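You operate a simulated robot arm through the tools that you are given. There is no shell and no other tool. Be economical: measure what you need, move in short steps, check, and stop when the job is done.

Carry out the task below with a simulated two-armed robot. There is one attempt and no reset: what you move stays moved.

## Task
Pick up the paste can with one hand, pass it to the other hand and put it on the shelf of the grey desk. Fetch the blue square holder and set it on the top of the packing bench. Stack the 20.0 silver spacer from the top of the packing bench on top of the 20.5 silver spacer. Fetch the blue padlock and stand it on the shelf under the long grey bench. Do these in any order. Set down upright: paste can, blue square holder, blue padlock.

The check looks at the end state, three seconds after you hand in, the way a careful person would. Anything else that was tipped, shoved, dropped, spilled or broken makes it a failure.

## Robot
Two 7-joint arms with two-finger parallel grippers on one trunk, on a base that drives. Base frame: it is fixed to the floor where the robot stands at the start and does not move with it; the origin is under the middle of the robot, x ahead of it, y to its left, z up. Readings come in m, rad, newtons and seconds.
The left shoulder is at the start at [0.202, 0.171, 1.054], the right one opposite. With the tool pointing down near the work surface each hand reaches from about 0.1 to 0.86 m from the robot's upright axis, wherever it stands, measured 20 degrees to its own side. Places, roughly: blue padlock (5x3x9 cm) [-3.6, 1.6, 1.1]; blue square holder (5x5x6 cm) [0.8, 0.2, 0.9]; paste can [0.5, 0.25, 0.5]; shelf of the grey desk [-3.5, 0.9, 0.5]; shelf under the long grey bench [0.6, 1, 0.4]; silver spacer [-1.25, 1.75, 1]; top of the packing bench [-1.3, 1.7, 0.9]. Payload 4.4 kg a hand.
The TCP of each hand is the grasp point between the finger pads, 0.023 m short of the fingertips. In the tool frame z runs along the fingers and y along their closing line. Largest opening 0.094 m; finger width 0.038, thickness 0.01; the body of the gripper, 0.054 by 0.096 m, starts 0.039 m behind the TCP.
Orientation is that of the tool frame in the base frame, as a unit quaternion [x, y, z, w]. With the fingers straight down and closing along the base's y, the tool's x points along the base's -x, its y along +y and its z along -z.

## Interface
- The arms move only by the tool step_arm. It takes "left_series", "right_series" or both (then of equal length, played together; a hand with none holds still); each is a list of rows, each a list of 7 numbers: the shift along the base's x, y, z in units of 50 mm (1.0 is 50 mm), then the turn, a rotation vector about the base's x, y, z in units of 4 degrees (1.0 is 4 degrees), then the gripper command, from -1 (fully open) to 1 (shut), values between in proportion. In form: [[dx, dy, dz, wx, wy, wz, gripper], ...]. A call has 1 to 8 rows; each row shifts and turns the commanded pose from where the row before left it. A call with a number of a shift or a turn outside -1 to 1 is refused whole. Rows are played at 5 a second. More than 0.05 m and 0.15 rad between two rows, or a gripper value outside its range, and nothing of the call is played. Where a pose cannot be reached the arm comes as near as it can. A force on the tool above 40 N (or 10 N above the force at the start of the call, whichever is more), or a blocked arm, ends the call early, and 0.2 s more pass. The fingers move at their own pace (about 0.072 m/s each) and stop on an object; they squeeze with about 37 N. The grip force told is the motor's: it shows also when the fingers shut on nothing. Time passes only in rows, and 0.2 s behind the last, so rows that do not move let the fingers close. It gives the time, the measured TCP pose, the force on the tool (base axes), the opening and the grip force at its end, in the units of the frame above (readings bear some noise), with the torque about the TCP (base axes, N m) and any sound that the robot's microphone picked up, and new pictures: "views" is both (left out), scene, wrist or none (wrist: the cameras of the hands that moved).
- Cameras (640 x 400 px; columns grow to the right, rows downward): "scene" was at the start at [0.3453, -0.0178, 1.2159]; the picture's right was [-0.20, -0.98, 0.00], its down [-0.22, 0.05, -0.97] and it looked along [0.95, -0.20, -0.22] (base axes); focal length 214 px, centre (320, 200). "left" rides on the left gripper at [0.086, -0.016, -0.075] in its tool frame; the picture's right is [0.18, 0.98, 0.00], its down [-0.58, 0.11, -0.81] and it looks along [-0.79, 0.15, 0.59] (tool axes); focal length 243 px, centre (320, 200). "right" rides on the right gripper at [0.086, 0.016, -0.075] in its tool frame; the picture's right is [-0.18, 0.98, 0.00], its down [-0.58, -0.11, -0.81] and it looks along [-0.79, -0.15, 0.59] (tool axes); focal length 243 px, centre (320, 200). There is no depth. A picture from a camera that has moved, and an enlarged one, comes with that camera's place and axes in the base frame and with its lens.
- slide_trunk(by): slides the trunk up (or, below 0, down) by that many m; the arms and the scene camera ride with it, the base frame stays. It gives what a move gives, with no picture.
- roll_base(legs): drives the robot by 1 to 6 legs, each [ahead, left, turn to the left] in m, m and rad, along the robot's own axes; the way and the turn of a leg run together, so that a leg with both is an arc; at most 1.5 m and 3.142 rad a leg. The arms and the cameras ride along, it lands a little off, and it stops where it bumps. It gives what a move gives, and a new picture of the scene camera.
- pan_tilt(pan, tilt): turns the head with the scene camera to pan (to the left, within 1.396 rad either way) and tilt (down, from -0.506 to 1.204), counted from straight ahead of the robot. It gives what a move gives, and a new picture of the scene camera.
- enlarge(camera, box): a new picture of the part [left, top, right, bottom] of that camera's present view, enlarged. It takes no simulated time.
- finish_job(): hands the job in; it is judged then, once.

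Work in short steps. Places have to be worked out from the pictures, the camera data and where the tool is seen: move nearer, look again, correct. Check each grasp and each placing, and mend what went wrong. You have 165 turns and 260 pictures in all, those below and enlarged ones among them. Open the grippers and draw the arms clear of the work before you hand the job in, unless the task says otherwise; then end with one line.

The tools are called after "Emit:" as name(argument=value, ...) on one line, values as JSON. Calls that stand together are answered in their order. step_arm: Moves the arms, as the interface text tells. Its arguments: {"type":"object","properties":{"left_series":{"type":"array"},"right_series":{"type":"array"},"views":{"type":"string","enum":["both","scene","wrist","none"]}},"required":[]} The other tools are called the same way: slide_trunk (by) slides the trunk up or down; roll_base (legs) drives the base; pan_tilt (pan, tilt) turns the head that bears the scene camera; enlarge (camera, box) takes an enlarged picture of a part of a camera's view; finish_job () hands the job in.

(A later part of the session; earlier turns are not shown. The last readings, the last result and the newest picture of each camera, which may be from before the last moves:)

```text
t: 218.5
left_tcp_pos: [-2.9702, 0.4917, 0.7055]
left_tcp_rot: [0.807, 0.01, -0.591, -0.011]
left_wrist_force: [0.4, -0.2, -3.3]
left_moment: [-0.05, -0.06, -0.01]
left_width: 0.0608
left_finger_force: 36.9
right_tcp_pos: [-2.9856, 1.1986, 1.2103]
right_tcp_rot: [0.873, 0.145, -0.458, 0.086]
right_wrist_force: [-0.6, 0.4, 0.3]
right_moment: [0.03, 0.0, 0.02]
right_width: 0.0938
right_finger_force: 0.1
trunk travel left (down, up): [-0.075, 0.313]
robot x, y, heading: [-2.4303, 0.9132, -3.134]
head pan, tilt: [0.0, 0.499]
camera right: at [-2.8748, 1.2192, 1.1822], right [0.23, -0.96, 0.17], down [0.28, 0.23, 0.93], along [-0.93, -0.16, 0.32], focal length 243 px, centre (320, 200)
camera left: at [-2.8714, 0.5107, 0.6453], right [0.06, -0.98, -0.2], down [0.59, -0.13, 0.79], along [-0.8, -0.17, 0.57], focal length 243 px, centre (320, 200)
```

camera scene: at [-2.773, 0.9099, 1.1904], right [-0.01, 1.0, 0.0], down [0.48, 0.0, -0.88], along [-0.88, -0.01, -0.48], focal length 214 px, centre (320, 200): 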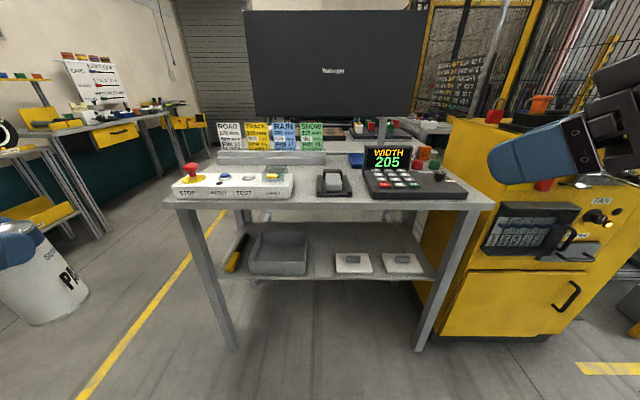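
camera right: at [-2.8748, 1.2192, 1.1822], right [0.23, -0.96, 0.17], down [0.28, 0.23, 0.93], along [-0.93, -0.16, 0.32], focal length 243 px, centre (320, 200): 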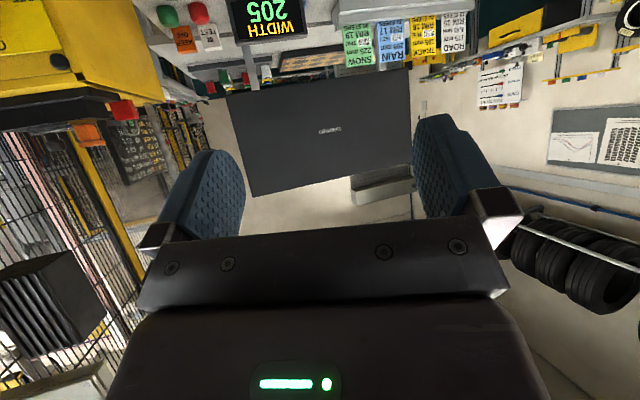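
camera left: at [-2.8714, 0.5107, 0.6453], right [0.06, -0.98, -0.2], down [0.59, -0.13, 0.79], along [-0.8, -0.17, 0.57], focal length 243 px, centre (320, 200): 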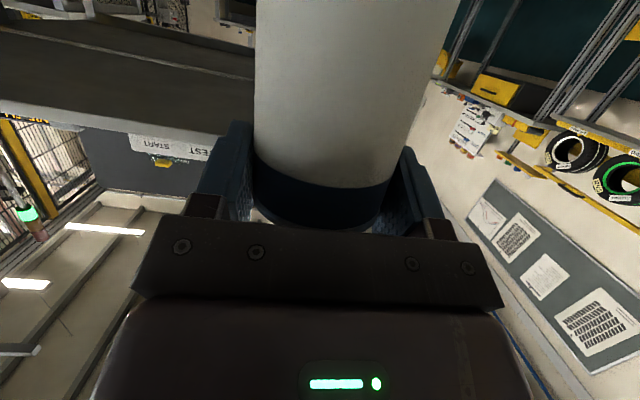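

The can is carried level, pointing ahead. I lower it to z ≈ 0.65 and raise and draw back the right hand, to keep it clear of the cabinet while I drive in front of the shelf gap.

Emit:
step_arm(left_series=[[0, 0.3, -0.3, 0, 0, 0, 1], [0, 0.3, -0.3, 0, 0, 0, 1], [0, 0.3, -0.3, 0, 0, 0, 1], [0, 0.3, -0.2, 0, 0, 0, 1]], right_series=[[0.4, -0.2, 0.4, 0, 0, 0, -1], [0.4, -0.2, 0.4, 0, 0, 0, -1], [0.4, -0.2, 0.4, 0, 0, 0, -1], [0.4, -0.2, 0.4, 0, 0, 0, -1]], views="none")

Emit:
roll_base(legs=[[0, -0.36, 0], [0.15, 0, 0]])

Emit:
pan_tilt(pan=0.4, tilt=0.7)

```text
t: 219.5
left_tcp_pos: [-2.9701, 0.5536, 0.6514]
left_tcp_rot: [0.807, 0.009, -0.591, -0.012]
left_wrist_force: [-0.3, -0.3, -3.9]
left_moment: [-0.04, 0.0, 0.01]
left_width: 0.0611
left_finger_force: 37.2
right_tcp_pos: [-2.9046, 1.158, 1.2919]
right_tcp_rot: [0.872, 0.144, -0.459, 0.085]
right_wrist_force: [-0.4, -0.3, 0.3]
right_moment: [0.0, -0.02, 0.02]
right_width: 0.0941
right_finger_force: 0.1
trunk travel left (down, up): [-0.075, 0.313]
robot x, y, heading: [-2.4306, 0.9125, -3.133]
head pan, tilt: [0.0, 0.499]
```

```text
t: 224.2
left_tcp_pos: [-3.1196, 0.9091, 0.6503]
left_tcp_rot: [0.807, 0.01, -0.59, -0.011]
left_wrist_force: [-0.3, 0.8, -4.0]
left_moment: [0.0, 0.0, 0.0]
left_width: 0.061
left_finger_force: 36.8
right_tcp_pos: [-3.0575, 1.5135, 1.2914]
right_tcp_rot: [0.872, 0.146, -0.458, 0.087]
right_wrist_force: [0.3, 0.3, -0.5]
right_moment: [0.01, 0.01, 0.01]
right_width: 0.0939
right_finger_force: 0.2
trunk travel left (down, up): [-0.075, 0.313]
robot x, y, heading: [-2.5787, 1.2647, -3.129]
head pan, tilt: [0.0, 0.499]
camera scene: at [-2.924, 1.2651, 1.1901], right [-0.01, 1.0, 0.0], down [0.48, 0.01, -0.88], along [-0.88, -0.01, -0.48], focal length 214 px, centre (320, 200)
```

scene: 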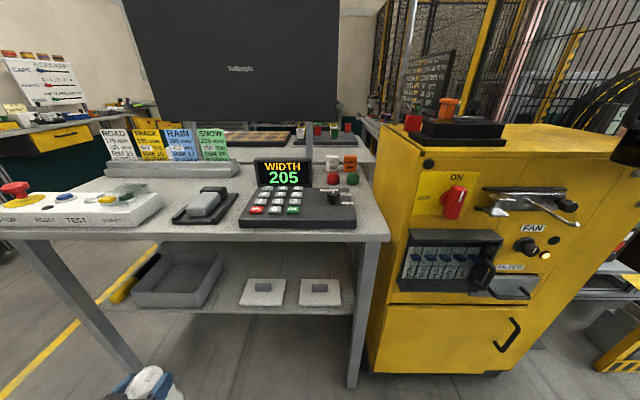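

```text
t: 225.0
left_tcp_pos: [-3.1194, 0.9083, 0.6505]
left_tcp_rot: [0.807, 0.011, -0.59, -0.01]
left_wrist_force: [0.7, -0.3, -3.4]
left_moment: [0.0, 0.02, -0.03]
left_width: 0.0609
left_finger_force: 37.0
right_tcp_pos: [-3.0566, 1.5142, 1.2903]
right_tcp_rot: [0.872, 0.145, -0.459, 0.086]
right_wrist_force: [0.9, 0.1, -0.2]
right_moment: [-0.02, -0.03, 0.03]
right_width: 0.0941
right_finger_force: 0.1
trunk travel left (down, up): [-0.075, 0.313]
robot x, y, heading: [-2.5803, 1.2692, -3.129]
head pan, tilt: [0.4, 0.7]
camera scene: at [-2.9103, 1.2323, 1.1726], right [-0.4, 0.92, 0.0], down [0.59, 0.26, -0.77], along [-0.7, -0.31, -0.64], focal length 214 px, centre (320, 200)
```

scene: 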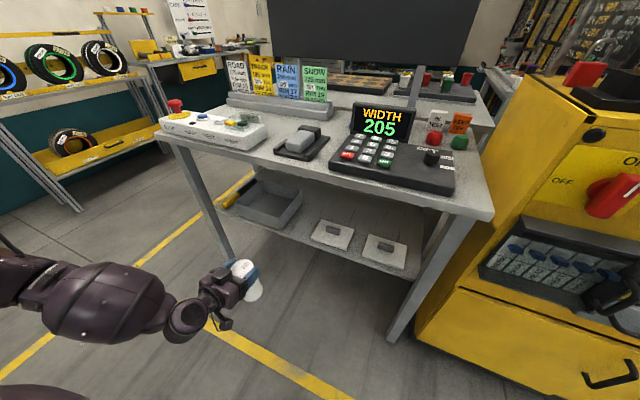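

I enlarge the shelf region to fix the gap and the shelf's height by triangulation.

Emit:
enlarge(camera="scene", box=[200, 160, 440, 310])

```text
2.67 times, centred on (320, 235) of scene
camera zoom: at [-2.9103, 1.2323, 1.1726], right [-0.4, 0.92, 0.0], down [0.59, 0.26, -0.77], along [-0.7, -0.31, -0.64], focal length 572 px, centre (320, 107)
```

zoom: 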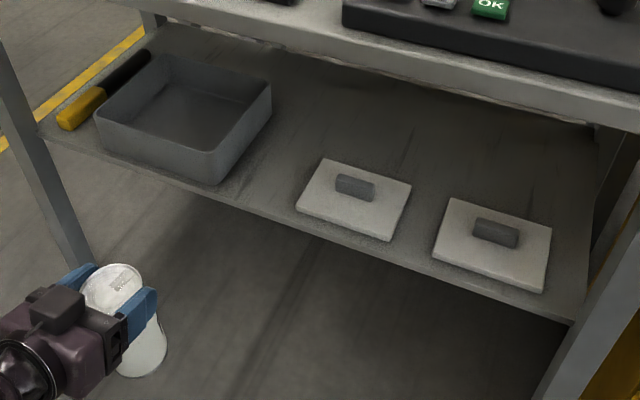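

The shelf surface is at z ≈ 0.488, its front edge at x ≈ -3.393, and the gap runs from y ≈ 0.835 to 0.97. I aim the can at [-3.45, 0.902]; first I drive 0.2 m ahead.

Emit:
roll_base(legs=[[0.2, 0, 0]])

Emit:
step_arm(left_series=[[0, -0.1, 0, 0, 0, 0, 1]], views="both")

```text
t: 226.6
left_tcp_pos: [-3.3185, 0.9056, 0.6503]
left_tcp_rot: [0.807, 0.011, -0.59, -0.01]
left_wrist_force: [-0.8, 0.3, -3.8]
left_moment: [-0.02, -0.01, 0.01]
left_width: 0.061
left_finger_force: 37.0
right_tcp_pos: [-3.258, 1.5101, 1.2907]
right_tcp_rot: [0.872, 0.146, -0.459, 0.087]
right_wrist_force: [-0.5, 0.3, -0.3]
right_moment: [-0.01, 0.0, -0.01]
right_width: 0.0938
right_finger_force: 0.0
trunk travel left (down, up): [-0.075, 0.313]
robot x, y, heading: [-2.7782, 1.2633, -3.122]
head pan, tilt: [0.4, 0.7]
camera scene: at [-3.1106, 1.229, 1.1724], right [-0.4, 0.92, 0.0], down [0.59, 0.26, -0.76], along [-0.7, -0.31, -0.64], focal length 214 px, centre (320, 200)
```

scene: 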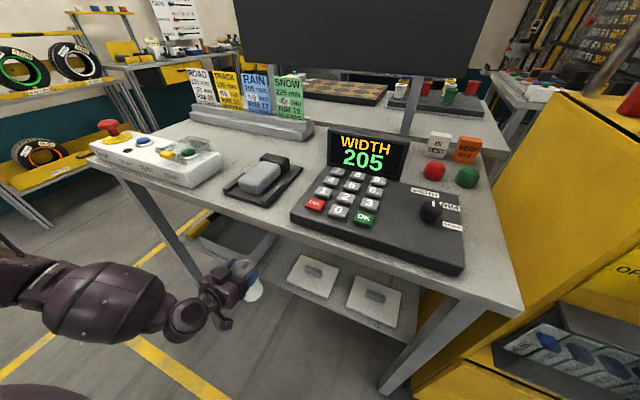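

```text
t: 227.0
left_tcp_pos: [-3.3194, 0.8996, 0.6506]
left_tcp_rot: [0.807, 0.012, -0.59, -0.009]
left_wrist_force: [0.9, -0.4, -2.7]
left_moment: [-0.01, -0.05, 0.0]
left_width: 0.0611
left_finger_force: 37.4
right_tcp_pos: [-3.2567, 1.5097, 1.2905]
right_tcp_rot: [0.872, 0.146, -0.459, 0.087]
right_wrist_force: [0.2, -0.1, 0.7]
right_moment: [0.01, -0.02, 0.01]
right_width: 0.0939
right_finger_force: 0.0
trunk travel left (down, up): [-0.075, 0.313]
robot x, y, heading: [-2.779, 1.2676, -3.126]
head pan, tilt: [0.4, 0.7]
camera scene: at [-3.1101, 1.229, 1.1726], right [-0.4, 0.92, 0.0], down [0.59, 0.26, -0.76], along [-0.7, -0.31, -0.64], focal length 214 px, centre (320, 200)
camera left: at [-3.2202, 0.9186, 0.5906], right [0.06, -0.98, -0.2], down [0.59, -0.13, 0.79], along [-0.8, -0.17, 0.57], focal length 243 px, centre (320, 200)
```

scene: 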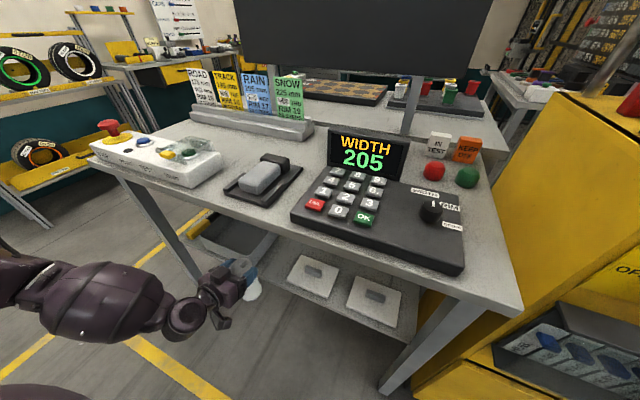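
left: 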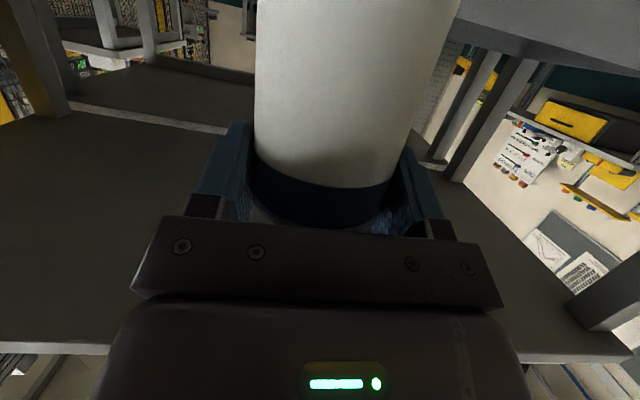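

The path in is clear. I move the can into the gap, 11.5 cm forward, at this height.

Emit:
step_arm(left_series=[[-0.6, 0.02, 0, 0, 0, 0, 1], [-0.6, 0.02, 0, 0, 0, 0, 1], [-0.6, 0, 0, 0, 0, 0, 1], [-0.5, 0, 0, 0, 0, 0, 1]], views="scene")

Emit:
enlarge(camera="scene", box=[160, 190, 440, 365])

```text
t: 228.0
left_tcp_pos: [-3.4348, 0.9015, 0.6519]
left_tcp_rot: [0.807, 0.011, -0.59, -0.01]
left_wrist_force: [-0.7, -0.1, -3.8]
left_moment: [0.0, 0.0, -0.03]
left_width: 0.0611
left_finger_force: 36.8
right_tcp_pos: [-3.2574, 1.5107, 1.2911]
right_tcp_rot: [0.872, 0.145, -0.459, 0.086]
right_wrist_force: [0.0, -0.4, 0.0]
right_moment: [0.03, 0.0, 0.01]
right_width: 0.0939
right_finger_force: 0.0
trunk travel left (down, up): [-0.075, 0.313]
robot x, y, heading: [-2.7835, 1.263, -3.124]
head pan, tilt: [0.4, 0.7]
camera scene: at [-3.1103, 1.2291, 1.1725], right [-0.4, 0.92, 0.0], down [0.59, 0.26, -0.76], along [-0.7, -0.31, -0.64], focal length 214 px, centre (320, 200)
```

scene: 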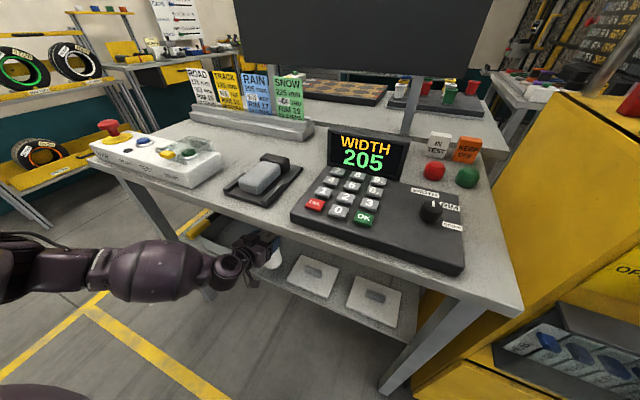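

```text
2.29 times, centred on (300, 278) of scene
camera zoom: at [-3.1103, 1.2291, 1.1725], right [-0.4, 0.92, 0.0], down [0.59, 0.26, -0.76], along [-0.7, -0.31, -0.64], focal length 490 px, centre (366, 23)
```

zoom: 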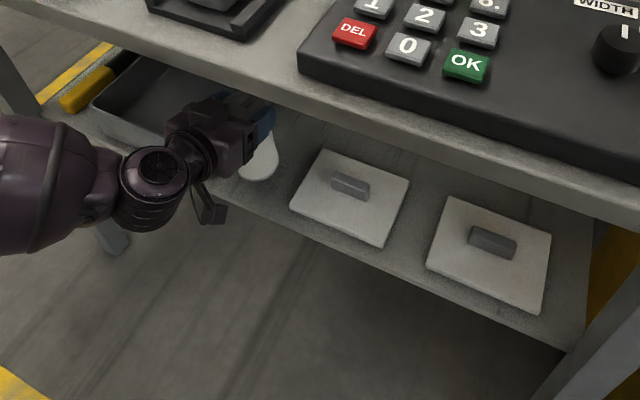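

The can hangs over the gap beside the first plate. I lower it, slowing near the shelf.

Emit:
step_arm(left_series=[[0, 0, -0.4, 0, 0, 0, 1], [0, 0, -0.3, 0, 0, 0, 1], [0, 0, -0.06, 0, 0, 0, 1], [0, 0, -0.06, 0, 0, 0, 1], [0, 0, -0.06, 0, 0, 0, 1]], views="none")

```text
t: 229.2
left_tcp_pos: [-3.4375, 0.9029, 0.6157]
left_tcp_rot: [0.802, 0.01, -0.597, -0.009]
left_wrist_force: [-2.8, -0.6, 36.4]
left_moment: [-1.08, -0.08, -0.05]
left_width: 0.0614
left_finger_force: 36.8
right_tcp_pos: [-3.2521, 1.5111, 1.2942]
right_tcp_rot: [0.87, 0.146, -0.462, 0.087]
right_wrist_force: [0.6, -0.3, 0.0]
right_moment: [0.01, -0.01, -0.02]
right_width: 0.0941
right_finger_force: 0.0
trunk travel left (down, up): [-0.075, 0.313]
robot x, y, heading: [-2.7783, 1.2675, -3.126]
head pan, tilt: [0.4, 0.7]
```

Contact at TCP z 0.616 with the push off to one side. I look closely before releasing.

Emit:
enlarge(camera="scene", box=[200, 215, 340, 302])

Emit:
enlarge(camera="left", box=[0, 0, 640, 400])

```text
4.57 times, centred on (270, 258) of scene
camera zoom: at [-3.1068, 1.2306, 1.1746], right [-0.4, 0.92, 0.0], down [0.59, 0.26, -0.77], along [-0.7, -0.31, -0.64], focal length 980 px, centre (549, -67)
```

zoom: 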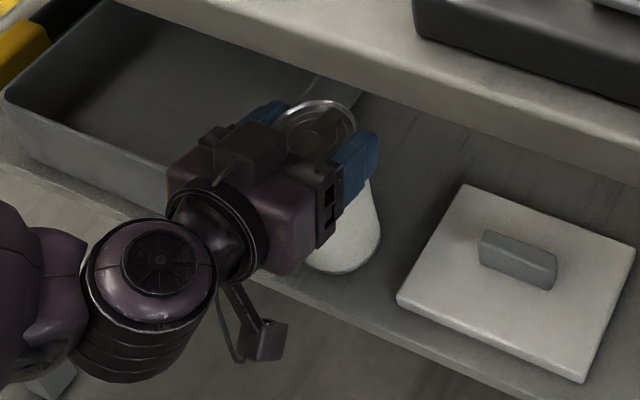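

```text
1.00 times, centred on (320, 200) of left (not enlarged: the box is as wide or as high as the picture)
camera zoom: at [-3.3395, 0.9204, 0.554], right [0.06, -0.98, -0.2], down [0.61, -0.13, 0.79], along [-0.79, -0.17, 0.58], focal length 243 px, centre (320, 200)
```

zoom: 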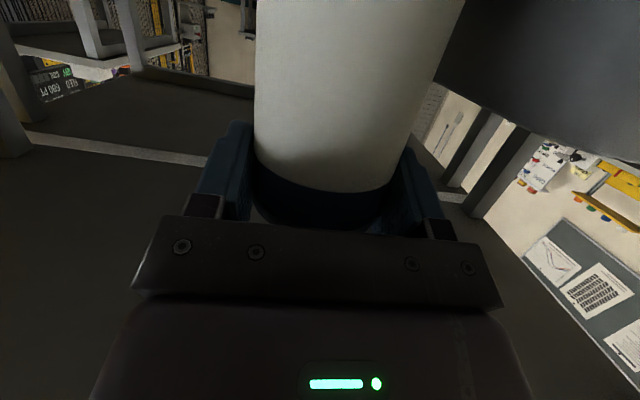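

The can stands in the gap clear of tray and plate, but it lands on its left edge: a lean of a few degrees. I lift a touch, tilt it 2° the other way and set down again.

Emit:
step_arm(left_series=[[0, 0, 0.15, 0, 0, 0, 1], [0, 0, 0, -0.6, 0, 0, 1], [0, 0, -0.05, 0, 0, 0, 1], [0, 0, -0.04, 0, 0, 0, 1]], views="none")

```text
t: 230.2
left_tcp_pos: [-3.4319, 0.9051, 0.613]
left_tcp_rot: [0.806, -0.001, -0.592, 0.006]
left_wrist_force: [1.5, 11.0, 32.1]
left_moment: [1.43, -0.39, 0.04]
left_width: 0.0613
left_finger_force: 36.9
right_tcp_pos: [-3.2534, 1.5129, 1.2924]
right_tcp_rot: [0.871, 0.147, -0.46, 0.088]
right_wrist_force: [-0.4, -0.4, 0.2]
right_moment: [-0.03, -0.02, 0.0]
right_width: 0.0936
right_finger_force: 0.0
trunk travel left (down, up): [-0.075, 0.313]
robot x, y, heading: [-2.7777, 1.2663, -3.128]
head pan, tilt: [0.4, 0.7]
```

Now the push is centred under the can, so it stands flat. I ease off and open the fingers slightly.

Emit:
step_arm(left_series=[[0, 0, 0.05, 0, 0, 0, 1], [0, 0, 0, 0, 0, 0, 0], [0, 0, 0, 0, 0, 0, -0.5], [0, 0, 0, 0, 0, 0, -0.6]], views="wrist")

```text
t: 231.2
left_tcp_pos: [-3.4326, 0.9009, 0.6122]
left_tcp_rot: [0.808, -0.001, -0.589, 0.008]
left_wrist_force: [0.8, 0.3, 0.5]
left_moment: [-0.02, 0.01, 0.01]
left_width: 0.0753
left_finger_force: 0.1
right_tcp_pos: [-3.2574, 1.5097, 1.291]
right_tcp_rot: [0.872, 0.146, -0.459, 0.087]
right_wrist_force: [0.6, -0.6, -0.2]
right_moment: [0.03, -0.01, 0.02]
right_width: 0.0938
right_finger_force: 0.1
trunk travel left (down, up): [-0.075, 0.313]
robot x, y, heading: [-2.7811, 1.2653, -3.129]
head pan, tilt: [0.4, 0.7]
camera left: at [-3.334, 0.9172, 0.5503], right [0.06, -0.98, -0.16], down [0.59, -0.09, 0.8], along [-0.8, -0.15, 0.58], focal length 243 px, centre (320, 200)
```

left: 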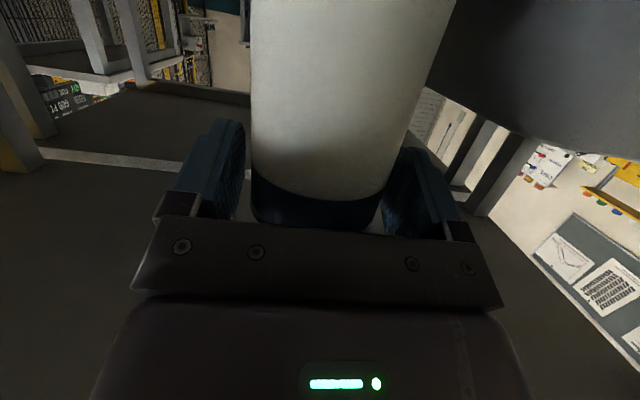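

The can stands free between the pads. I withdraw straight back.

Emit:
step_arm(left_series=[[0.4, 0, 0, 0, 0, 0, -0.7], [0.7, 0, 0.1, 0, 0, 0, -0.7], [0.9, 0, 0, 0, 0, 0, -0.7], [0.9, 0, 0, 0, 0, 0, -0.7], [0.9, 0, 0, 0, 0, 0, -0.7]], views="both")

```text
t: 232.4
left_tcp_pos: [-3.2439, 0.9014, 0.619]
left_tcp_rot: [0.806, -0.001, -0.591, 0.007]
left_wrist_force: [-0.6, 0.3, -0.1]
left_moment: [-0.02, -0.02, 0.01]
left_width: 0.08
left_finger_force: 0.1
right_tcp_pos: [-3.2566, 1.5103, 1.2912]
right_tcp_rot: [0.872, 0.147, -0.459, 0.087]
right_wrist_force: [-0.2, -1.3, 0.0]
right_moment: [-0.01, -0.02, 0.02]
right_width: 0.0939
right_finger_force: 0.0
trunk travel left (down, up): [-0.075, 0.313]
robot x, y, heading: [-2.7759, 1.2642, -3.127]
head pan, tilt: [0.4, 0.7]
camera scene: at [-3.1095, 1.2293, 1.1729], right [-0.4, 0.92, 0.0], down [0.59, 0.26, -0.77], along [-0.7, -0.31, -0.64], focal length 214 px, centre (320, 200)
camera left: at [-3.1461, 0.9188, 0.5587], right [0.06, -0.98, -0.16], down [0.6, -0.09, 0.8], along [-0.8, -0.15, 0.58], focal length 243 px, centre (320, 200)
```

scene: 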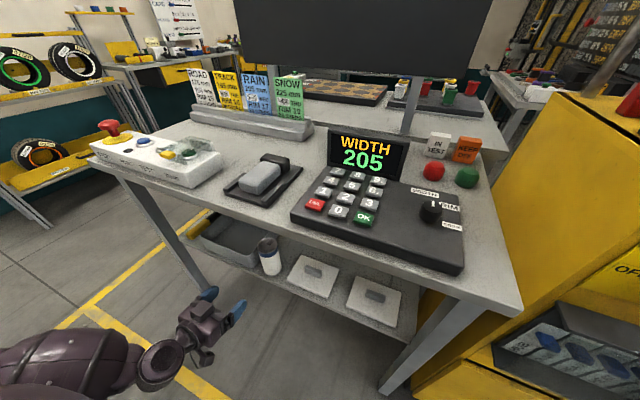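
left: 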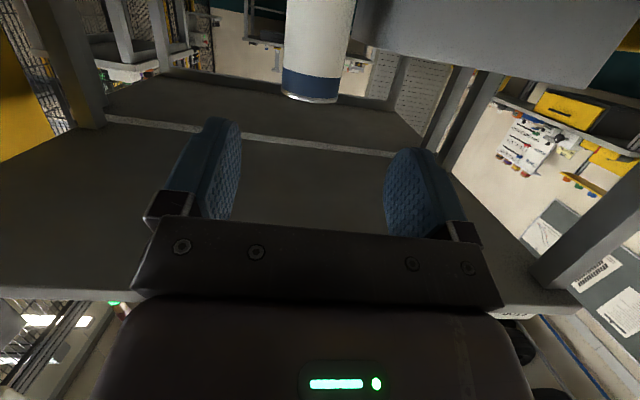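

The can stands upright on the shelf. I back off and turn the head to the yellow cabinet to find the blue padlock.

Emit:
roll_base(legs=[[-0.25, 0, 0]])

Emit:
pan_tilt(pan=-0.35, tilt=0.3)

```text
t: 234.3
left_tcp_pos: [-2.9944, 0.9088, 0.6194]
left_tcp_rot: [0.806, -0.003, -0.591, 0.005]
left_wrist_force: [0.3, 1.2, 0.1]
left_moment: [-0.02, -0.01, -0.02]
left_width: 0.0798
left_finger_force: 0.1
right_tcp_pos: [-3.0035, 1.5152, 1.2913]
right_tcp_rot: [0.872, 0.145, -0.459, 0.086]
right_wrist_force: [-0.1, -0.3, 0.0]
right_moment: [-0.05, -0.01, 0.01]
right_width: 0.094
right_finger_force: 0.0
trunk travel left (down, up): [-0.075, 0.313]
robot x, y, heading: [-2.5271, 1.2693, -3.133]
head pan, tilt: [0.4, 0.7]
camera scene: at [-2.8576, 1.2335, 1.1729], right [-0.4, 0.92, 0.0], down [0.59, 0.26, -0.77], along [-0.7, -0.3, -0.64], focal length 214 px, centre (320, 200)
```

scene: 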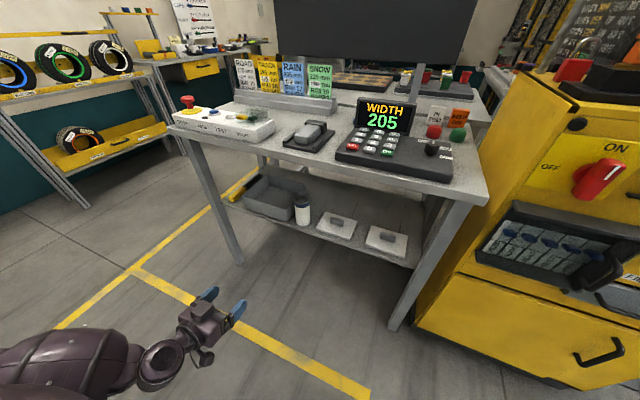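

```text
t: 235.4
left_tcp_pos: [-2.9945, 0.908, 0.6194]
left_tcp_rot: [0.807, -0.004, -0.59, 0.005]
left_wrist_force: [0.7, 0.2, -0.3]
left_moment: [0.03, -0.02, -0.01]
left_width: 0.0798
left_finger_force: 0.0
right_tcp_pos: [-3.0048, 1.5146, 1.2913]
right_tcp_rot: [0.872, 0.145, -0.459, 0.086]
right_wrist_force: [-0.2, -0.3, -0.3]
right_moment: [0.03, 0.02, 0.02]
right_width: 0.094
right_finger_force: 0.0
trunk travel left (down, up): [-0.075, 0.313]
robot x, y, heading: [-2.5288, 1.2654, -3.133]
head pan, tilt: [-0.351, 0.3]
camera scene: at [-2.8682, 1.2984, 1.2088], right [0.33, 0.94, 0.0], down [0.28, -0.1, -0.96], along [-0.9, 0.32, -0.3], focal length 214 px, centre (320, 200)
```

scene: 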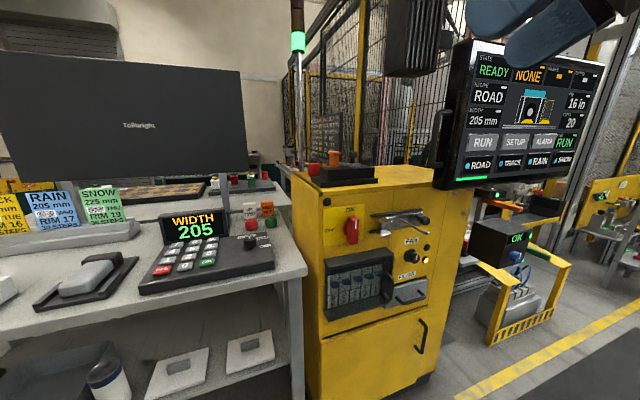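

Emit:
enlarge(camera="scene", box=[280, 130, 460, 243])

Emit:
slide_trunk(by=0.25)

Emit:
enlarge(camera="scene", box=[240, 120, 480, 320])

```text
3.54 times, centred on (370, 186) of scene
camera zoom: at [-2.8682, 1.2984, 1.2088], right [0.33, 0.94, 0.0], down [0.28, -0.1, -0.96], along [-0.9, 0.32, -0.3], focal length 759 px, centre (143, 248)
```

zoom: 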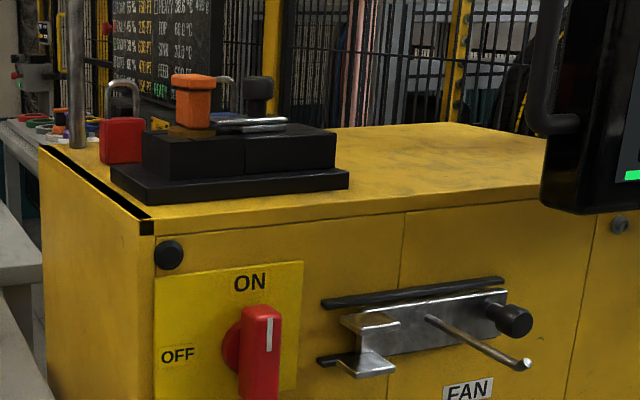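

```text
t: 237.9
left_tcp_pos: [-2.9946, 0.9069, 0.869]
left_tcp_rot: [0.807, -0.003, -0.59, 0.005]
left_wrist_force: [0.5, 0.2, -0.7]
left_moment: [-0.01, -0.02, -0.01]
left_width: 0.0799
left_finger_force: 0.1
right_tcp_pos: [-3.0034, 1.5146, 1.5403]
right_tcp_rot: [0.872, 0.143, -0.46, 0.086]
right_wrist_force: [-0.8, -0.5, -1.0]
right_moment: [-0.01, 0.0, -0.01]
right_width: 0.094
right_finger_force: 0.0
trunk travel left (down, up): [-0.325, 0.063]
robot x, y, heading: [-2.5246, 1.268, -3.134]
head pan, tilt: [-0.351, 0.3]
```

```text
2.00 times, centred on (360, 220) of scene
camera zoom: at [-2.6743, 1.3004, 1.491], right [0.34, 0.94, 0.0], down [0.28, -0.1, -0.96], along [-0.9, 0.32, -0.3], focal length 429 px, centre (240, 160)
```

zoom: 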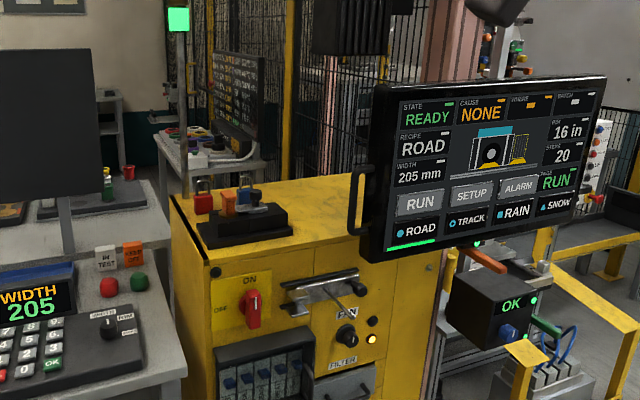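

On the cabinet there is a black base with red, orange and perhaps blue padlocks behind it. I enlarge that.

Emit:
enlarge(camera="scene", box=[320, 200, 400, 250])

```text
8.00 times, centred on (360, 225) of scene
camera zoom: at [-2.6743, 1.3004, 1.491], right [0.34, 0.94, 0.0], down [0.28, -0.1, -0.96], along [-0.9, 0.32, -0.3], focal length 1716 px, centre (0, 0)
```

zoom: 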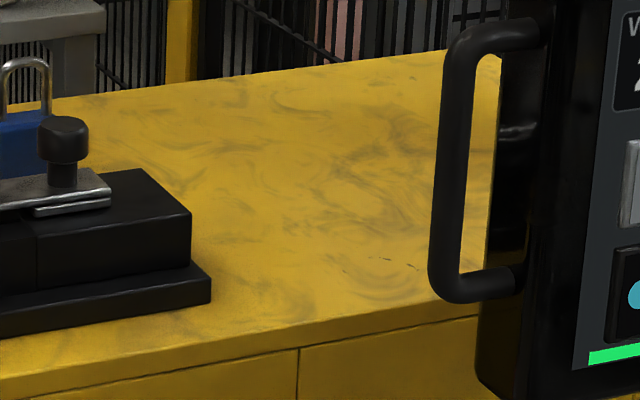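

Emit:
enlarge(camera="scene", box=[295, 195, 391, 255])

```text
6.67 times, centred on (343, 225) of scene
camera zoom: at [-2.6743, 1.3004, 1.491], right [0.34, 0.94, 0.0], down [0.28, -0.1, -0.96], along [-0.9, 0.32, -0.3], focal length 1430 px, centre (167, 33)
```

zoom: 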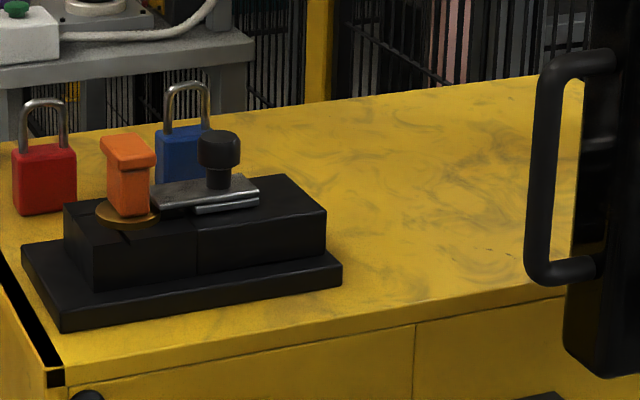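

The blue padlock stands behind the black device at about [-3.565, 1.632], its shackle top at z ≈ 1.147, so the cabinet top is near z 1.06. I turn the right hand's fingers straight down, to take it from above, and raise the left hand out of the way.

Emit:
step_arm(right_series=[[0, 0, 0, 0, -1, -0.3, -1], [0, 0, 0, 0, -1, -0.3, -1], [0, 0, 0, 0, -1, -0.3, -1], [0, 0, 0, 0, -1, -0.3, -1], [0, 0, 0, 0, -1, -0.3, -1], [0, 0, 0, 0, -1, -0.3, -1], [0, 0, 0, 0, -1, -0.3, -1], [0, 0, 0, 0, -1, -0.3, -1]], left_series=[[0, 0, 0.7, 0, 0, 0, -0.7], [0, 0, 0.7, 0, 0, 0, -0.7], [0, 0, 0.7, 0, 0, 0, -0.7], [0, 0, 0.7, 0, 0, 0, -0.7], [0, 0, 0.7, 0, 0, 0, -0.7], [0, 0, 0.7, 0, 0, 0, -0.7], [0, 0, 0.7, 0, 0, 0, -0.7], [0, 0, 0, 0, 0, 0, -0.7]], views="none")

Emit:
step_arm(right_series=[[0, 0, 0, 0, -1, -0.3, -1], [0, 0, 0, 0, -1, -0.3, -1], [0, 0, 0, 0, -1, -0.3, -1], [0, 0, 0, 0, -1, -0.3, -1], [0, 0, 0, 0, -1, -0.3, -1], [0, 0, 0, 0, -0.7, -0.3, -1]], views="wrist")

```text
t: 239.8
left_tcp_pos: [-2.9957, 0.9073, 1.1152]
left_tcp_rot: [0.807, -0.003, -0.591, 0.006]
left_wrist_force: [1.0, -0.9, -0.8]
left_moment: [-0.02, 0.0, 0.0]
left_width: 0.0798
left_finger_force: 0.0
right_tcp_pos: [-3.0046, 1.5147, 1.5419]
right_tcp_rot: [0.974, 0.043, -0.206, 0.083]
right_wrist_force: [0.9, -0.1, -0.2]
right_moment: [-0.02, 0.01, 0.0]
right_width: 0.0941
right_finger_force: 0.1
trunk travel left (down, up): [-0.325, 0.063]
robot x, y, heading: [-2.5261, 1.2646, -3.128]
head pan, tilt: [-0.351, 0.3]
```

```text
t: 241.2
left_tcp_pos: [-2.9955, 0.9083, 1.1161]
left_tcp_rot: [0.807, -0.003, -0.591, 0.005]
left_wrist_force: [0.2, 0.1, -0.4]
left_moment: [-0.01, 0.02, 0.01]
left_width: 0.08
left_finger_force: 0.1
right_tcp_pos: [-3.0042, 1.5149, 1.5421]
right_tcp_rot: [0.996, -0.037, -0.014, 0.078]
right_wrist_force: [0.0, 0.2, -1.0]
right_moment: [0.04, 0.0, 0.01]
right_width: 0.0938
right_finger_force: 0.2
trunk travel left (down, up): [-0.325, 0.063]
robot x, y, heading: [-2.5264, 1.2682, -3.134]
head pan, tilt: [-0.351, 0.3]
camera right: at [-2.9148, 1.5042, 1.6167], right [-0.25, -0.95, 0.16], down [-0.54, 0.28, 0.79], along [-0.8, 0.11, -0.59], focal length 243 px, centre (320, 200)
```

right: 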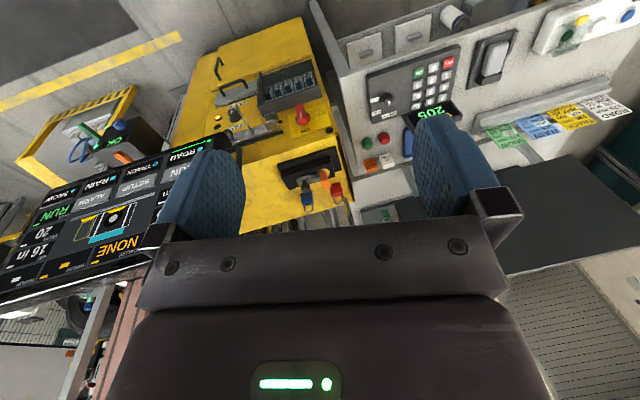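

From above I see the blue padlock, with the device in front of it and the red one beside it. I level the hand and drive ahead 0.27 m, checking the clearance to the screen.

Emit:
step_arm(right_series=[[0, 0, 0, 0.8, -0.2, 0.3, -1], [0, 0, 0, 0.8, -0.2, 0.3, -1], [0, 0, 0, 0.6, -0.1, 0.3, -1]], views="none")

Emit:
roll_base(legs=[[0.2, -0.05, 0]])

Emit:
step_arm(right_series=[[-0.6, 0.2, -0.6, 0, 0, 0, -1], [-0.6, 0.2, -0.6, 0, 0, 0, -1], [-0.6, 0.2, -0.6, 0, 0, 0, -1], [-0.6, 0.2, -0.6, 0, 0, 0, -1]], views="both")

```text
t: 241.9
left_tcp_pos: [-2.9964, 0.9076, 1.1157]
left_tcp_rot: [0.807, -0.002, -0.591, 0.007]
left_wrist_force: [-0.6, -0.2, 0.0]
left_moment: [0.02, -0.03, 0.05]
left_width: 0.0798
left_finger_force: 0.0
right_tcp_pos: [-3.0041, 1.5154, 1.543]
right_tcp_rot: [1.0, -0.004, 0.002, 0.001]
right_wrist_force: [-0.3, 0.3, 0.6]
right_moment: [0.03, 0.0, 0.0]
right_width: 0.0939
right_finger_force: 0.0
trunk travel left (down, up): [-0.325, 0.063]
robot x, y, heading: [-2.5288, 1.27, -3.131]
head pan, tilt: [-0.351, 0.3]
```

```text
t: 243.6
left_tcp_pos: [-3.1948, 0.9552, 1.1141]
left_tcp_rot: [0.807, -0.002, -0.59, 0.006]
left_wrist_force: [0.1, 0.1, -0.8]
left_moment: [0.02, -0.02, -0.03]
left_width: 0.0799
left_finger_force: 0.1
right_tcp_pos: [-3.2051, 1.5605, 1.5407]
right_tcp_rot: [1.0, -0.005, 0.002, 0.002]
right_wrist_force: [-1.8, 0.3, -1.0]
right_moment: [-0.01, 0.01, -0.02]
right_width: 0.0941
right_finger_force: 0.0
trunk travel left (down, up): [-0.325, 0.063]
robot x, y, heading: [-2.7249, 1.318, -3.129]
head pan, tilt: [-0.351, 0.3]
camera scene: at [-2.8743, 1.3477, 1.4911], right [0.33, 0.94, 0.0], down [0.28, -0.1, -0.96], along [-0.9, 0.32, -0.3], focal length 214 px, centre (320, 200)
```

scene: 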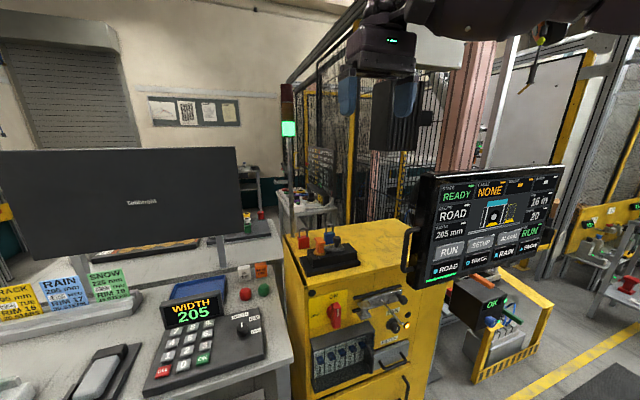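

```text
t: 244.6
left_tcp_pos: [-3.1948, 0.9552, 1.1158]
left_tcp_rot: [0.806, -0.001, -0.591, 0.008]
left_wrist_force: [-0.6, -0.2, -0.3]
left_moment: [0.03, 0.01, 0.02]
left_width: 0.0799
left_finger_force: 0.0
right_tcp_pos: [-3.3046, 1.6252, 1.433]
right_tcp_rot: [1.0, -0.004, 0.002, 0.001]
right_wrist_force: [-0.5, 0.1, -0.4]
right_moment: [-0.03, -0.01, -0.02]
right_width: 0.094
right_finger_force: 0.0
right hand out of reach, approached as far as the arm can: row 2, 3, 4
trunk travel left (down, up): [-0.325, 0.063]
robot x, y, heading: [-2.7235, 1.3197, -3.128]
head pan, tilt: [-0.351, 0.3]
camera scene: at [-2.8754, 1.3485, 1.4909], right [0.33, 0.94, 0.0], down [0.28, -0.1, -0.95], along [-0.9, 0.32, -0.3], focal length 214 px, centre (320, 200)
camera right: at [-3.2175, 1.6076, 1.5085], right [-0.19, -0.98, 0.0], down [-0.58, 0.12, 0.8], along [-0.79, 0.15, -0.6], focal length 243 px, centre (320, 200)
```

scene: 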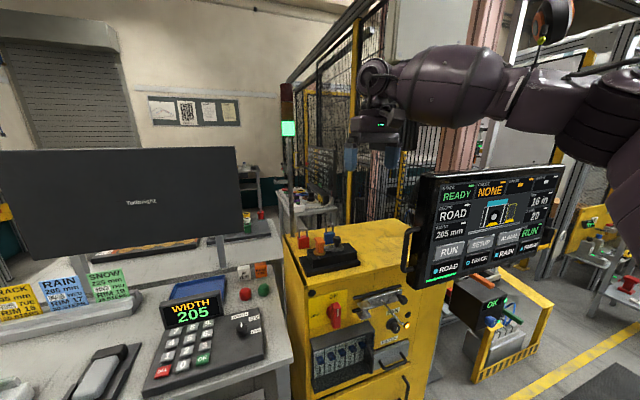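
right: 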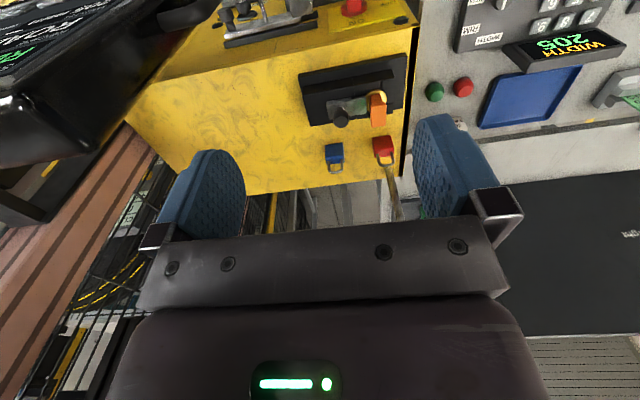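

The screen's left handle is at about [-3.29, 1.75] and the right forearm would have to sweep past it when lowering. The left arm, coming from a place further right, is safer, so I back off and turn the left fingers straight down while lifting the right hand high.

Emit:
step_arm(right_series=[[0.6, -0.4, 0.6, 0, 0, 0, -1], [0.6, -0.4, 0.6, 0, 0, 0, -1], [0.6, -0.3, 0.6, 0, 0, 0, -1], [0.6, 0, 0.6, 0, 0, 0, -1]], views="none")

Emit:
roll_base(legs=[[-0.2, 0, 0]])

Emit:
step_arm(left_series=[[0, 0, 0.3, 0, -1, 0, -0.7], [0, 0, 0.3, 0, -1, 0, -0.7], [0, 0, 0.3, 0, -1, 0, -0.7], [0, 0, 0.3, 0, -1, 0, -0.7], [0, 0, 0.3, 0, -1, 0, -0.7], [0, 0, 0.3, 0, -1, 0, -0.7], [0, 0, 0.3, 0, -1, 0, -0.7], [0, 0, 0.3, 0, -1, 0, -0.7]], views="none")

Emit:
step_arm(left_series=[[0, 0, 0.3, 0, -1, 0, -0.7], [0, 0, 0.3, 0, -1, 0, -0.7], [0, 0, 0.3, 0, -1, 0, -0.7], [0, 0, 0.3, 0, -1, 0, -0.7], [0, 0, 0.3, 0, -1, 0, -0.7], [0, 0, 0.3, 0, -1, 0, -0.7], [0, 0, 0.3, 0, -1, 0, -0.7], [0, 0, 0.3, 0, -1, 0, -0.7]], views="none")

```text
t: 245.6
left_tcp_pos: [-3.1927, 0.9546, 1.116]
left_tcp_rot: [0.806, -0.001, -0.592, 0.007]
left_wrist_force: [0.4, -0.1, -0.2]
left_moment: [-0.03, 0.03, -0.01]
left_width: 0.0799
left_finger_force: 0.0
right_tcp_pos: [-3.1779, 1.5677, 1.556]
right_tcp_rot: [1.0, -0.003, 0.001, 0.002]
right_wrist_force: [0.4, -0.5, 0.0]
right_moment: [0.03, 0.03, 0.01]
right_width: 0.0942
right_finger_force: 0.2
trunk travel left (down, up): [-0.325, 0.063]
robot x, y, heading: [-2.7277, 1.3194, -3.128]
head pan, tilt: [-0.351, 0.3]
```

```text
t: 247.2
left_tcp_pos: [-2.992, 0.955, 1.116]
left_tcp_rot: [0.807, 0.0, -0.591, 0.008]
left_wrist_force: [0.4, 0.7, 0.7]
left_moment: [0.0, -0.02, -0.01]
left_width: 0.08
left_finger_force: 0.1
right_tcp_pos: [-2.981, 1.5693, 1.5549]
right_tcp_rot: [1.0, -0.002, 0.002, 0.002]
right_wrist_force: [-0.5, 0.3, -0.6]
right_moment: [0.02, 0.01, -0.02]
right_width: 0.094
right_finger_force: 0.1
trunk travel left (down, up): [-0.325, 0.063]
robot x, y, heading: [-2.5214, 1.3157, -3.123]
head pan, tilt: [-0.351, 0.3]
camera scene: at [-2.6723, 1.3498, 1.4912], right [0.33, 0.94, 0.0], down [0.28, -0.1, -0.96], along [-0.9, 0.32, -0.3], focal length 214 px, centre (320, 200)
```

scene: 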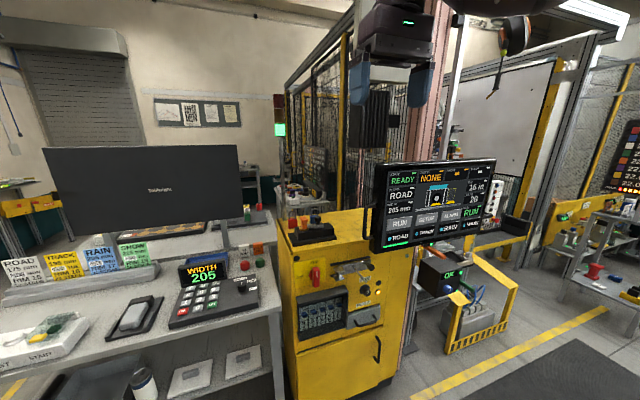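

```text
t: 249.0
left_tcp_pos: [-2.8814, 0.9498, 1.0374]
left_tcp_rot: [0.929, -0.003, -0.371, -0.015]
left_wrist_force: [0.7, -0.1, -0.2]
left_moment: [-0.01, 0.0, 0.02]
left_width: 0.0799
left_finger_force: 0.1
left hand out of reach, approached as far as the arm can: row 1, 2, 3, 4, 5, 6, 7, 8
right_tcp_pos: [-2.9809, 1.5698, 1.5548]
right_tcp_rot: [1.0, -0.002, 0.002, 0.002]
right_wrist_force: [0.2, 0.1, -0.5]
right_moment: [0.01, -0.01, -0.01]
right_width: 0.0937
right_finger_force: 0.0
trunk travel left (down, up): [-0.325, 0.063]
robot x, y, heading: [-2.5273, 1.3211, -3.126]
head pan, tilt: [-0.351, 0.3]
```

```text
t: 250.8
left_tcp_pos: [-2.6611, 0.9353, 0.9246]
left_tcp_rot: [0.995, 0.001, -0.101, -0.015]
left_wrist_force: [0.3, -0.8, -0.8]
left_moment: [0.03, 0.01, -0.01]
left_width: 0.08
left_finger_force: 0.0
left hand out of reach, approached as far as the arm can: row 1, 2, 3, 4, 5, 6, 7, 8
right_tcp_pos: [-2.9807, 1.5686, 1.5536]
right_tcp_rot: [1.0, -0.002, 0.002, 0.002]
right_wrist_force: [-0.3, 0.7, 0.5]
right_moment: [-0.05, 0.0, 0.04]
right_width: 0.0941
right_finger_force: 0.0
trunk travel left (down, up): [-0.325, 0.063]
robot x, y, heading: [-2.525, 1.3203, -3.126]
head pan, tilt: [-0.351, 0.3]
```

The left hand turned down but was drawn in close to the body. I bring it forward and up again and finish the turn.

Emit:
step_arm(left_series=[[-0.8, 0, 0.4, 0, -1, 0, -0.7], [-0.8, 0, 0.5, 0, -1, 0, -0.7], [-0.8, 0, 0.5, 0, -0.9, 0, -0.7], [-0.8, 0, 0.6, 0, 0, 0, -0.7], [-0.7, 0, 0.7, 0, 0, 0, -0.7], [-0.6, 0.2, 0.7, 0, 0, 0, -0.7], [-0.3, 0.2, 0.8, 0, 0, 0, -0.7], [0, 0.2, 0.9, 0, 0, 0, -0.7]], views="none")

```text
t: 252.6
left_tcp_pos: [-2.561, 0.9344, 0.9172]
left_tcp_rot: [1.0, 0.002, 0.007, -0.014]
left_wrist_force: [0.6, 0.4, -0.2]
left_moment: [-0.03, -0.03, 0.03]
left_width: 0.0799
left_finger_force: 0.0
left hand out of reach, approached as far as the arm can: row 1, 2, 3, 4, 5, 6, 7, 8
right_tcp_pos: [-2.9804, 1.5697, 1.5545]
right_tcp_rot: [1.0, -0.001, 0.002, 0.001]
right_wrist_force: [-0.1, -0.4, -0.4]
right_moment: [0.04, -0.01, 0.0]
right_width: 0.094
right_finger_force: 0.1
trunk travel left (down, up): [-0.325, 0.063]
robot x, y, heading: [-2.5249, 1.3188, -3.127]
head pan, tilt: [-0.351, 0.3]
```

The arm is in a folded posture. I reverse: tilt the hand forward again moving out, raise it high as I did with the right hand, and then turn it down.

Emit:
step_arm(left_series=[[-0.4, 0, 0.2, 0, 1, 0, -0.7], [-0.5, 0, 0.2, 0, 1, 0, -0.7], [-0.6, 0, 0.2, 0, 1, 0, -0.7], [-0.6, 0, 0.2, 0, 1, 0, -0.7], [-0.6, 0, 0.2, 0, 1, 0, -0.7], [-0.6, 0, 0.2, 0, 1, 0, -0.7], [-0.6, 0, 0.2, 0, 1, 0, -0.7], [-0.6, 0, 0.2, 0, 1, 0, -0.7]], views="none")

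Emit:
step_arm(left_series=[[-0.6, 0, 0.4, 0, 1, 0, -0.7], [-0.6, 0, 0.4, 0, 1, 0, -0.7], [-0.6, 0, 0.4, 0, 1, 0, -0.7], [-0.5, 0, 0.4, 0, 1, 0, -0.7], [-0.3, 0, 0.6, 0, 1, 0, -0.7], [0, 0, 0.8, 0, 1, 0, -0.7], [0, 0, 0.8, 0, 0, 0, -0.7], [0, 0, 0.8, 0, 0, 0, -0.7]], views="none")

Emit:
step_arm(left_series=[[0, 0, 0.9, 0, 0, 0, -0.7], [0, 0, 0.9, 0, 0, 0, -0.7], [0, 0, 0.9, 0, 0, 0, -0.7], [0, 0, 0.9, 0, 0, 0, -0.7], [0, 0, 0.9, 0, 0, 0, -0.7], [0, 0, 0.9, 0, 0, 0, -0.7]], views="none")

```text
t: 254.4
left_tcp_pos: [-2.7907, 0.9211, 0.9752]
left_tcp_rot: [0.963, -0.002, -0.268, -0.013]
left_wrist_force: [0.2, 0.3, 0.4]
left_moment: [0.0, 0.0, 0.01]
left_width: 0.08
left_finger_force: 0.1
left hand out of reach, approached as far as the arm can: row 1, 2, 3, 5
right_tcp_pos: [-2.9812, 1.5688, 1.5554]
right_tcp_rot: [1.0, -0.002, 0.002, 0.001]
right_wrist_force: [0.5, -0.4, 0.6]
right_moment: [0.0, -0.02, -0.02]
right_width: 0.0939
right_finger_force: 0.1
trunk travel left (down, up): [-0.325, 0.063]
robot x, y, heading: [-2.5243, 1.3175, -3.123]
head pan, tilt: [-0.351, 0.3]
```

```text
t: 256.2
left_tcp_pos: [-2.9159, 0.9196, 1.1116]
left_tcp_rot: [0.885, -0.005, -0.465, -0.014]
left_wrist_force: [-0.1, -0.3, -0.1]
left_moment: [-0.01, 0.03, 0.01]
left_width: 0.08
left_finger_force: 0.1
left hand out of reach, approached as far as the arm can: row 6, 7, 8
right_tcp_pos: [-2.981, 1.5699, 1.5528]
right_tcp_rot: [1.0, -0.002, 0.002, 0.002]
right_wrist_force: [-0.4, 0.5, 0.1]
right_moment: [0.0, 0.01, -0.01]
right_width: 0.0942
right_finger_force: 0.1
trunk travel left (down, up): [-0.325, 0.063]
robot x, y, heading: [-2.5314, 1.3187, -3.127]
head pan, tilt: [-0.351, 0.3]
```

```text
t: 257.6
left_tcp_pos: [-2.915, 0.9197, 1.11]
left_tcp_rot: [0.885, -0.005, -0.465, -0.014]
left_wrist_force: [0.2, -0.4, -0.3]
left_moment: [0.02, -0.02, 0.02]
left_width: 0.0799
left_finger_force: 0.1
left hand out of reach, approached as far as the arm can: row 1, 2, 3, 4, 5, 6
right_tcp_pos: [-2.9815, 1.5698, 1.5552]
right_tcp_rot: [1.0, -0.002, 0.002, 0.002]
right_wrist_force: [0.3, 0.1, -0.8]
right_moment: [-0.01, -0.01, -0.01]
right_width: 0.0943
right_finger_force: 0.0
trunk travel left (down, up): [-0.325, 0.063]
robot x, y, heading: [-2.5293, 1.3191, -3.129]
head pan, tilt: [-0.351, 0.3]
```

It stays stuck at z 1.11 in this posture. The way that worked was through pointing inward: I turn the left hand to point right, then pitch it straight down from there.

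Emit:
step_arm(left_series=[[0, 0, 0, 0, 0, -1, -0.7], [0, 0, 0, 0, 0, -1, -0.7], [0, 0, 0, 0, 0, -1, -0.7], [0, 0, 0, 0, 0, -1, -0.7], [0, 0, 0, 0, 0, -1, -0.7], [0, 0, 0, 0, 0, -1, -0.7], [0, 0, 0, 0, 0, -1, -0.7], [0, 0, 0, 0, 0, -1, -0.7]], views="none")

Emit:
step_arm(left_series=[[0, 0.2, 0, 0, 0, -1, -0.7], [0, 0.2, 0, 0, 0, -1, -0.7], [0, 0.2, 0, 0, 0, -1, -0.7], [0, 0.2, 0, 0, 0, -1, -0.7], [0, 0.2, 0, 0, 0, -1, -0.7], [0, 0.2, 0, 0, 0, -1, -0.7], [0, 0.2, 0, 0, 0, -1, -0.7], [0, 0.2, 0, 0, 0, -1, -0.7]], views="none")

Emit:
step_arm(left_series=[[0, 0.2, 0.3, 0, 0, -1, -0.7], [0, 0.2, 0.3, 0, 0, -1, -0.7], [0, 0.2, 0.3, 0, 0, -1, -0.7], [0, 0.2, 0.3, 0, 0, -1, -0.7], [0, 0.2, 0.3, 0, 0, -1, -0.7], [0, 0.2, 0.3, 0, 0, -1, -0.7], [0, 0, 0.5, 0, 0, 0, -0.7], [0, 0, 0.5, 0, 0, 0, -0.7]], views="none")

```text
t: 259.4
left_tcp_pos: [-2.9161, 0.9206, 1.1151]
left_tcp_rot: [0.854, -0.232, -0.445, -0.133]
left_wrist_force: [-0.3, -0.4, -0.2]
left_moment: [-0.01, 0.01, 0.02]
left_width: 0.0799
left_finger_force: 0.1
right_tcp_pos: [-2.9808, 1.5689, 1.5538]
right_tcp_rot: [1.0, -0.002, 0.002, 0.002]
right_wrist_force: [-0.4, 0.2, -0.2]
right_moment: [0.02, -0.04, 0.01]
right_width: 0.0942
right_finger_force: 0.2
trunk travel left (down, up): [-0.325, 0.063]
robot x, y, heading: [-2.5263, 1.3168, -3.128]
head pan, tilt: [-0.351, 0.3]
```

```text
t: 261.2
left_tcp_pos: [-2.919, 0.9722, 1.1179]
left_tcp_rot: [0.789, -0.388, -0.423, -0.22]
left_wrist_force: [0.4, 0.3, 0.9]
left_moment: [0.0, -0.04, 0.01]
left_width: 0.0799
left_finger_force: 0.0
left hand out of reach, approached as far as the arm can: row 1, 2, 3, 4, 5
right_tcp_pos: [-2.9812, 1.5699, 1.5539]
right_tcp_rot: [1.0, -0.002, 0.002, 0.001]
right_wrist_force: [-0.1, -0.1, -0.5]
right_moment: [-0.03, 0.05, -0.01]
right_width: 0.0941
right_finger_force: 0.1
trunk travel left (down, up): [-0.325, 0.063]
robot x, y, heading: [-2.5276, 1.3181, -3.122]
head pan, tilt: [-0.351, 0.3]
```

```text
t: 263.0
left_tcp_pos: [-2.9176, 1.0329, 1.258]
left_tcp_rot: [0.69, -0.544, -0.368, -0.305]
left_wrist_force: [-0.8, 0.1, 0.2]
left_moment: [-0.02, 0.04, -0.01]
left_width: 0.08
left_finger_force: 0.1
right_tcp_pos: [-2.9813, 1.5697, 1.5542]
right_tcp_rot: [1.0, -0.002, 0.002, 0.001]
right_wrist_force: [0.4, 0.6, 0.6]
right_moment: [0.03, -0.01, -0.01]
right_width: 0.0939
right_finger_force: 0.1
trunk travel left (down, up): [-0.325, 0.063]
robot x, y, heading: [-2.5252, 1.3216, -3.13]
head pan, tilt: [-0.351, 0.3]
```

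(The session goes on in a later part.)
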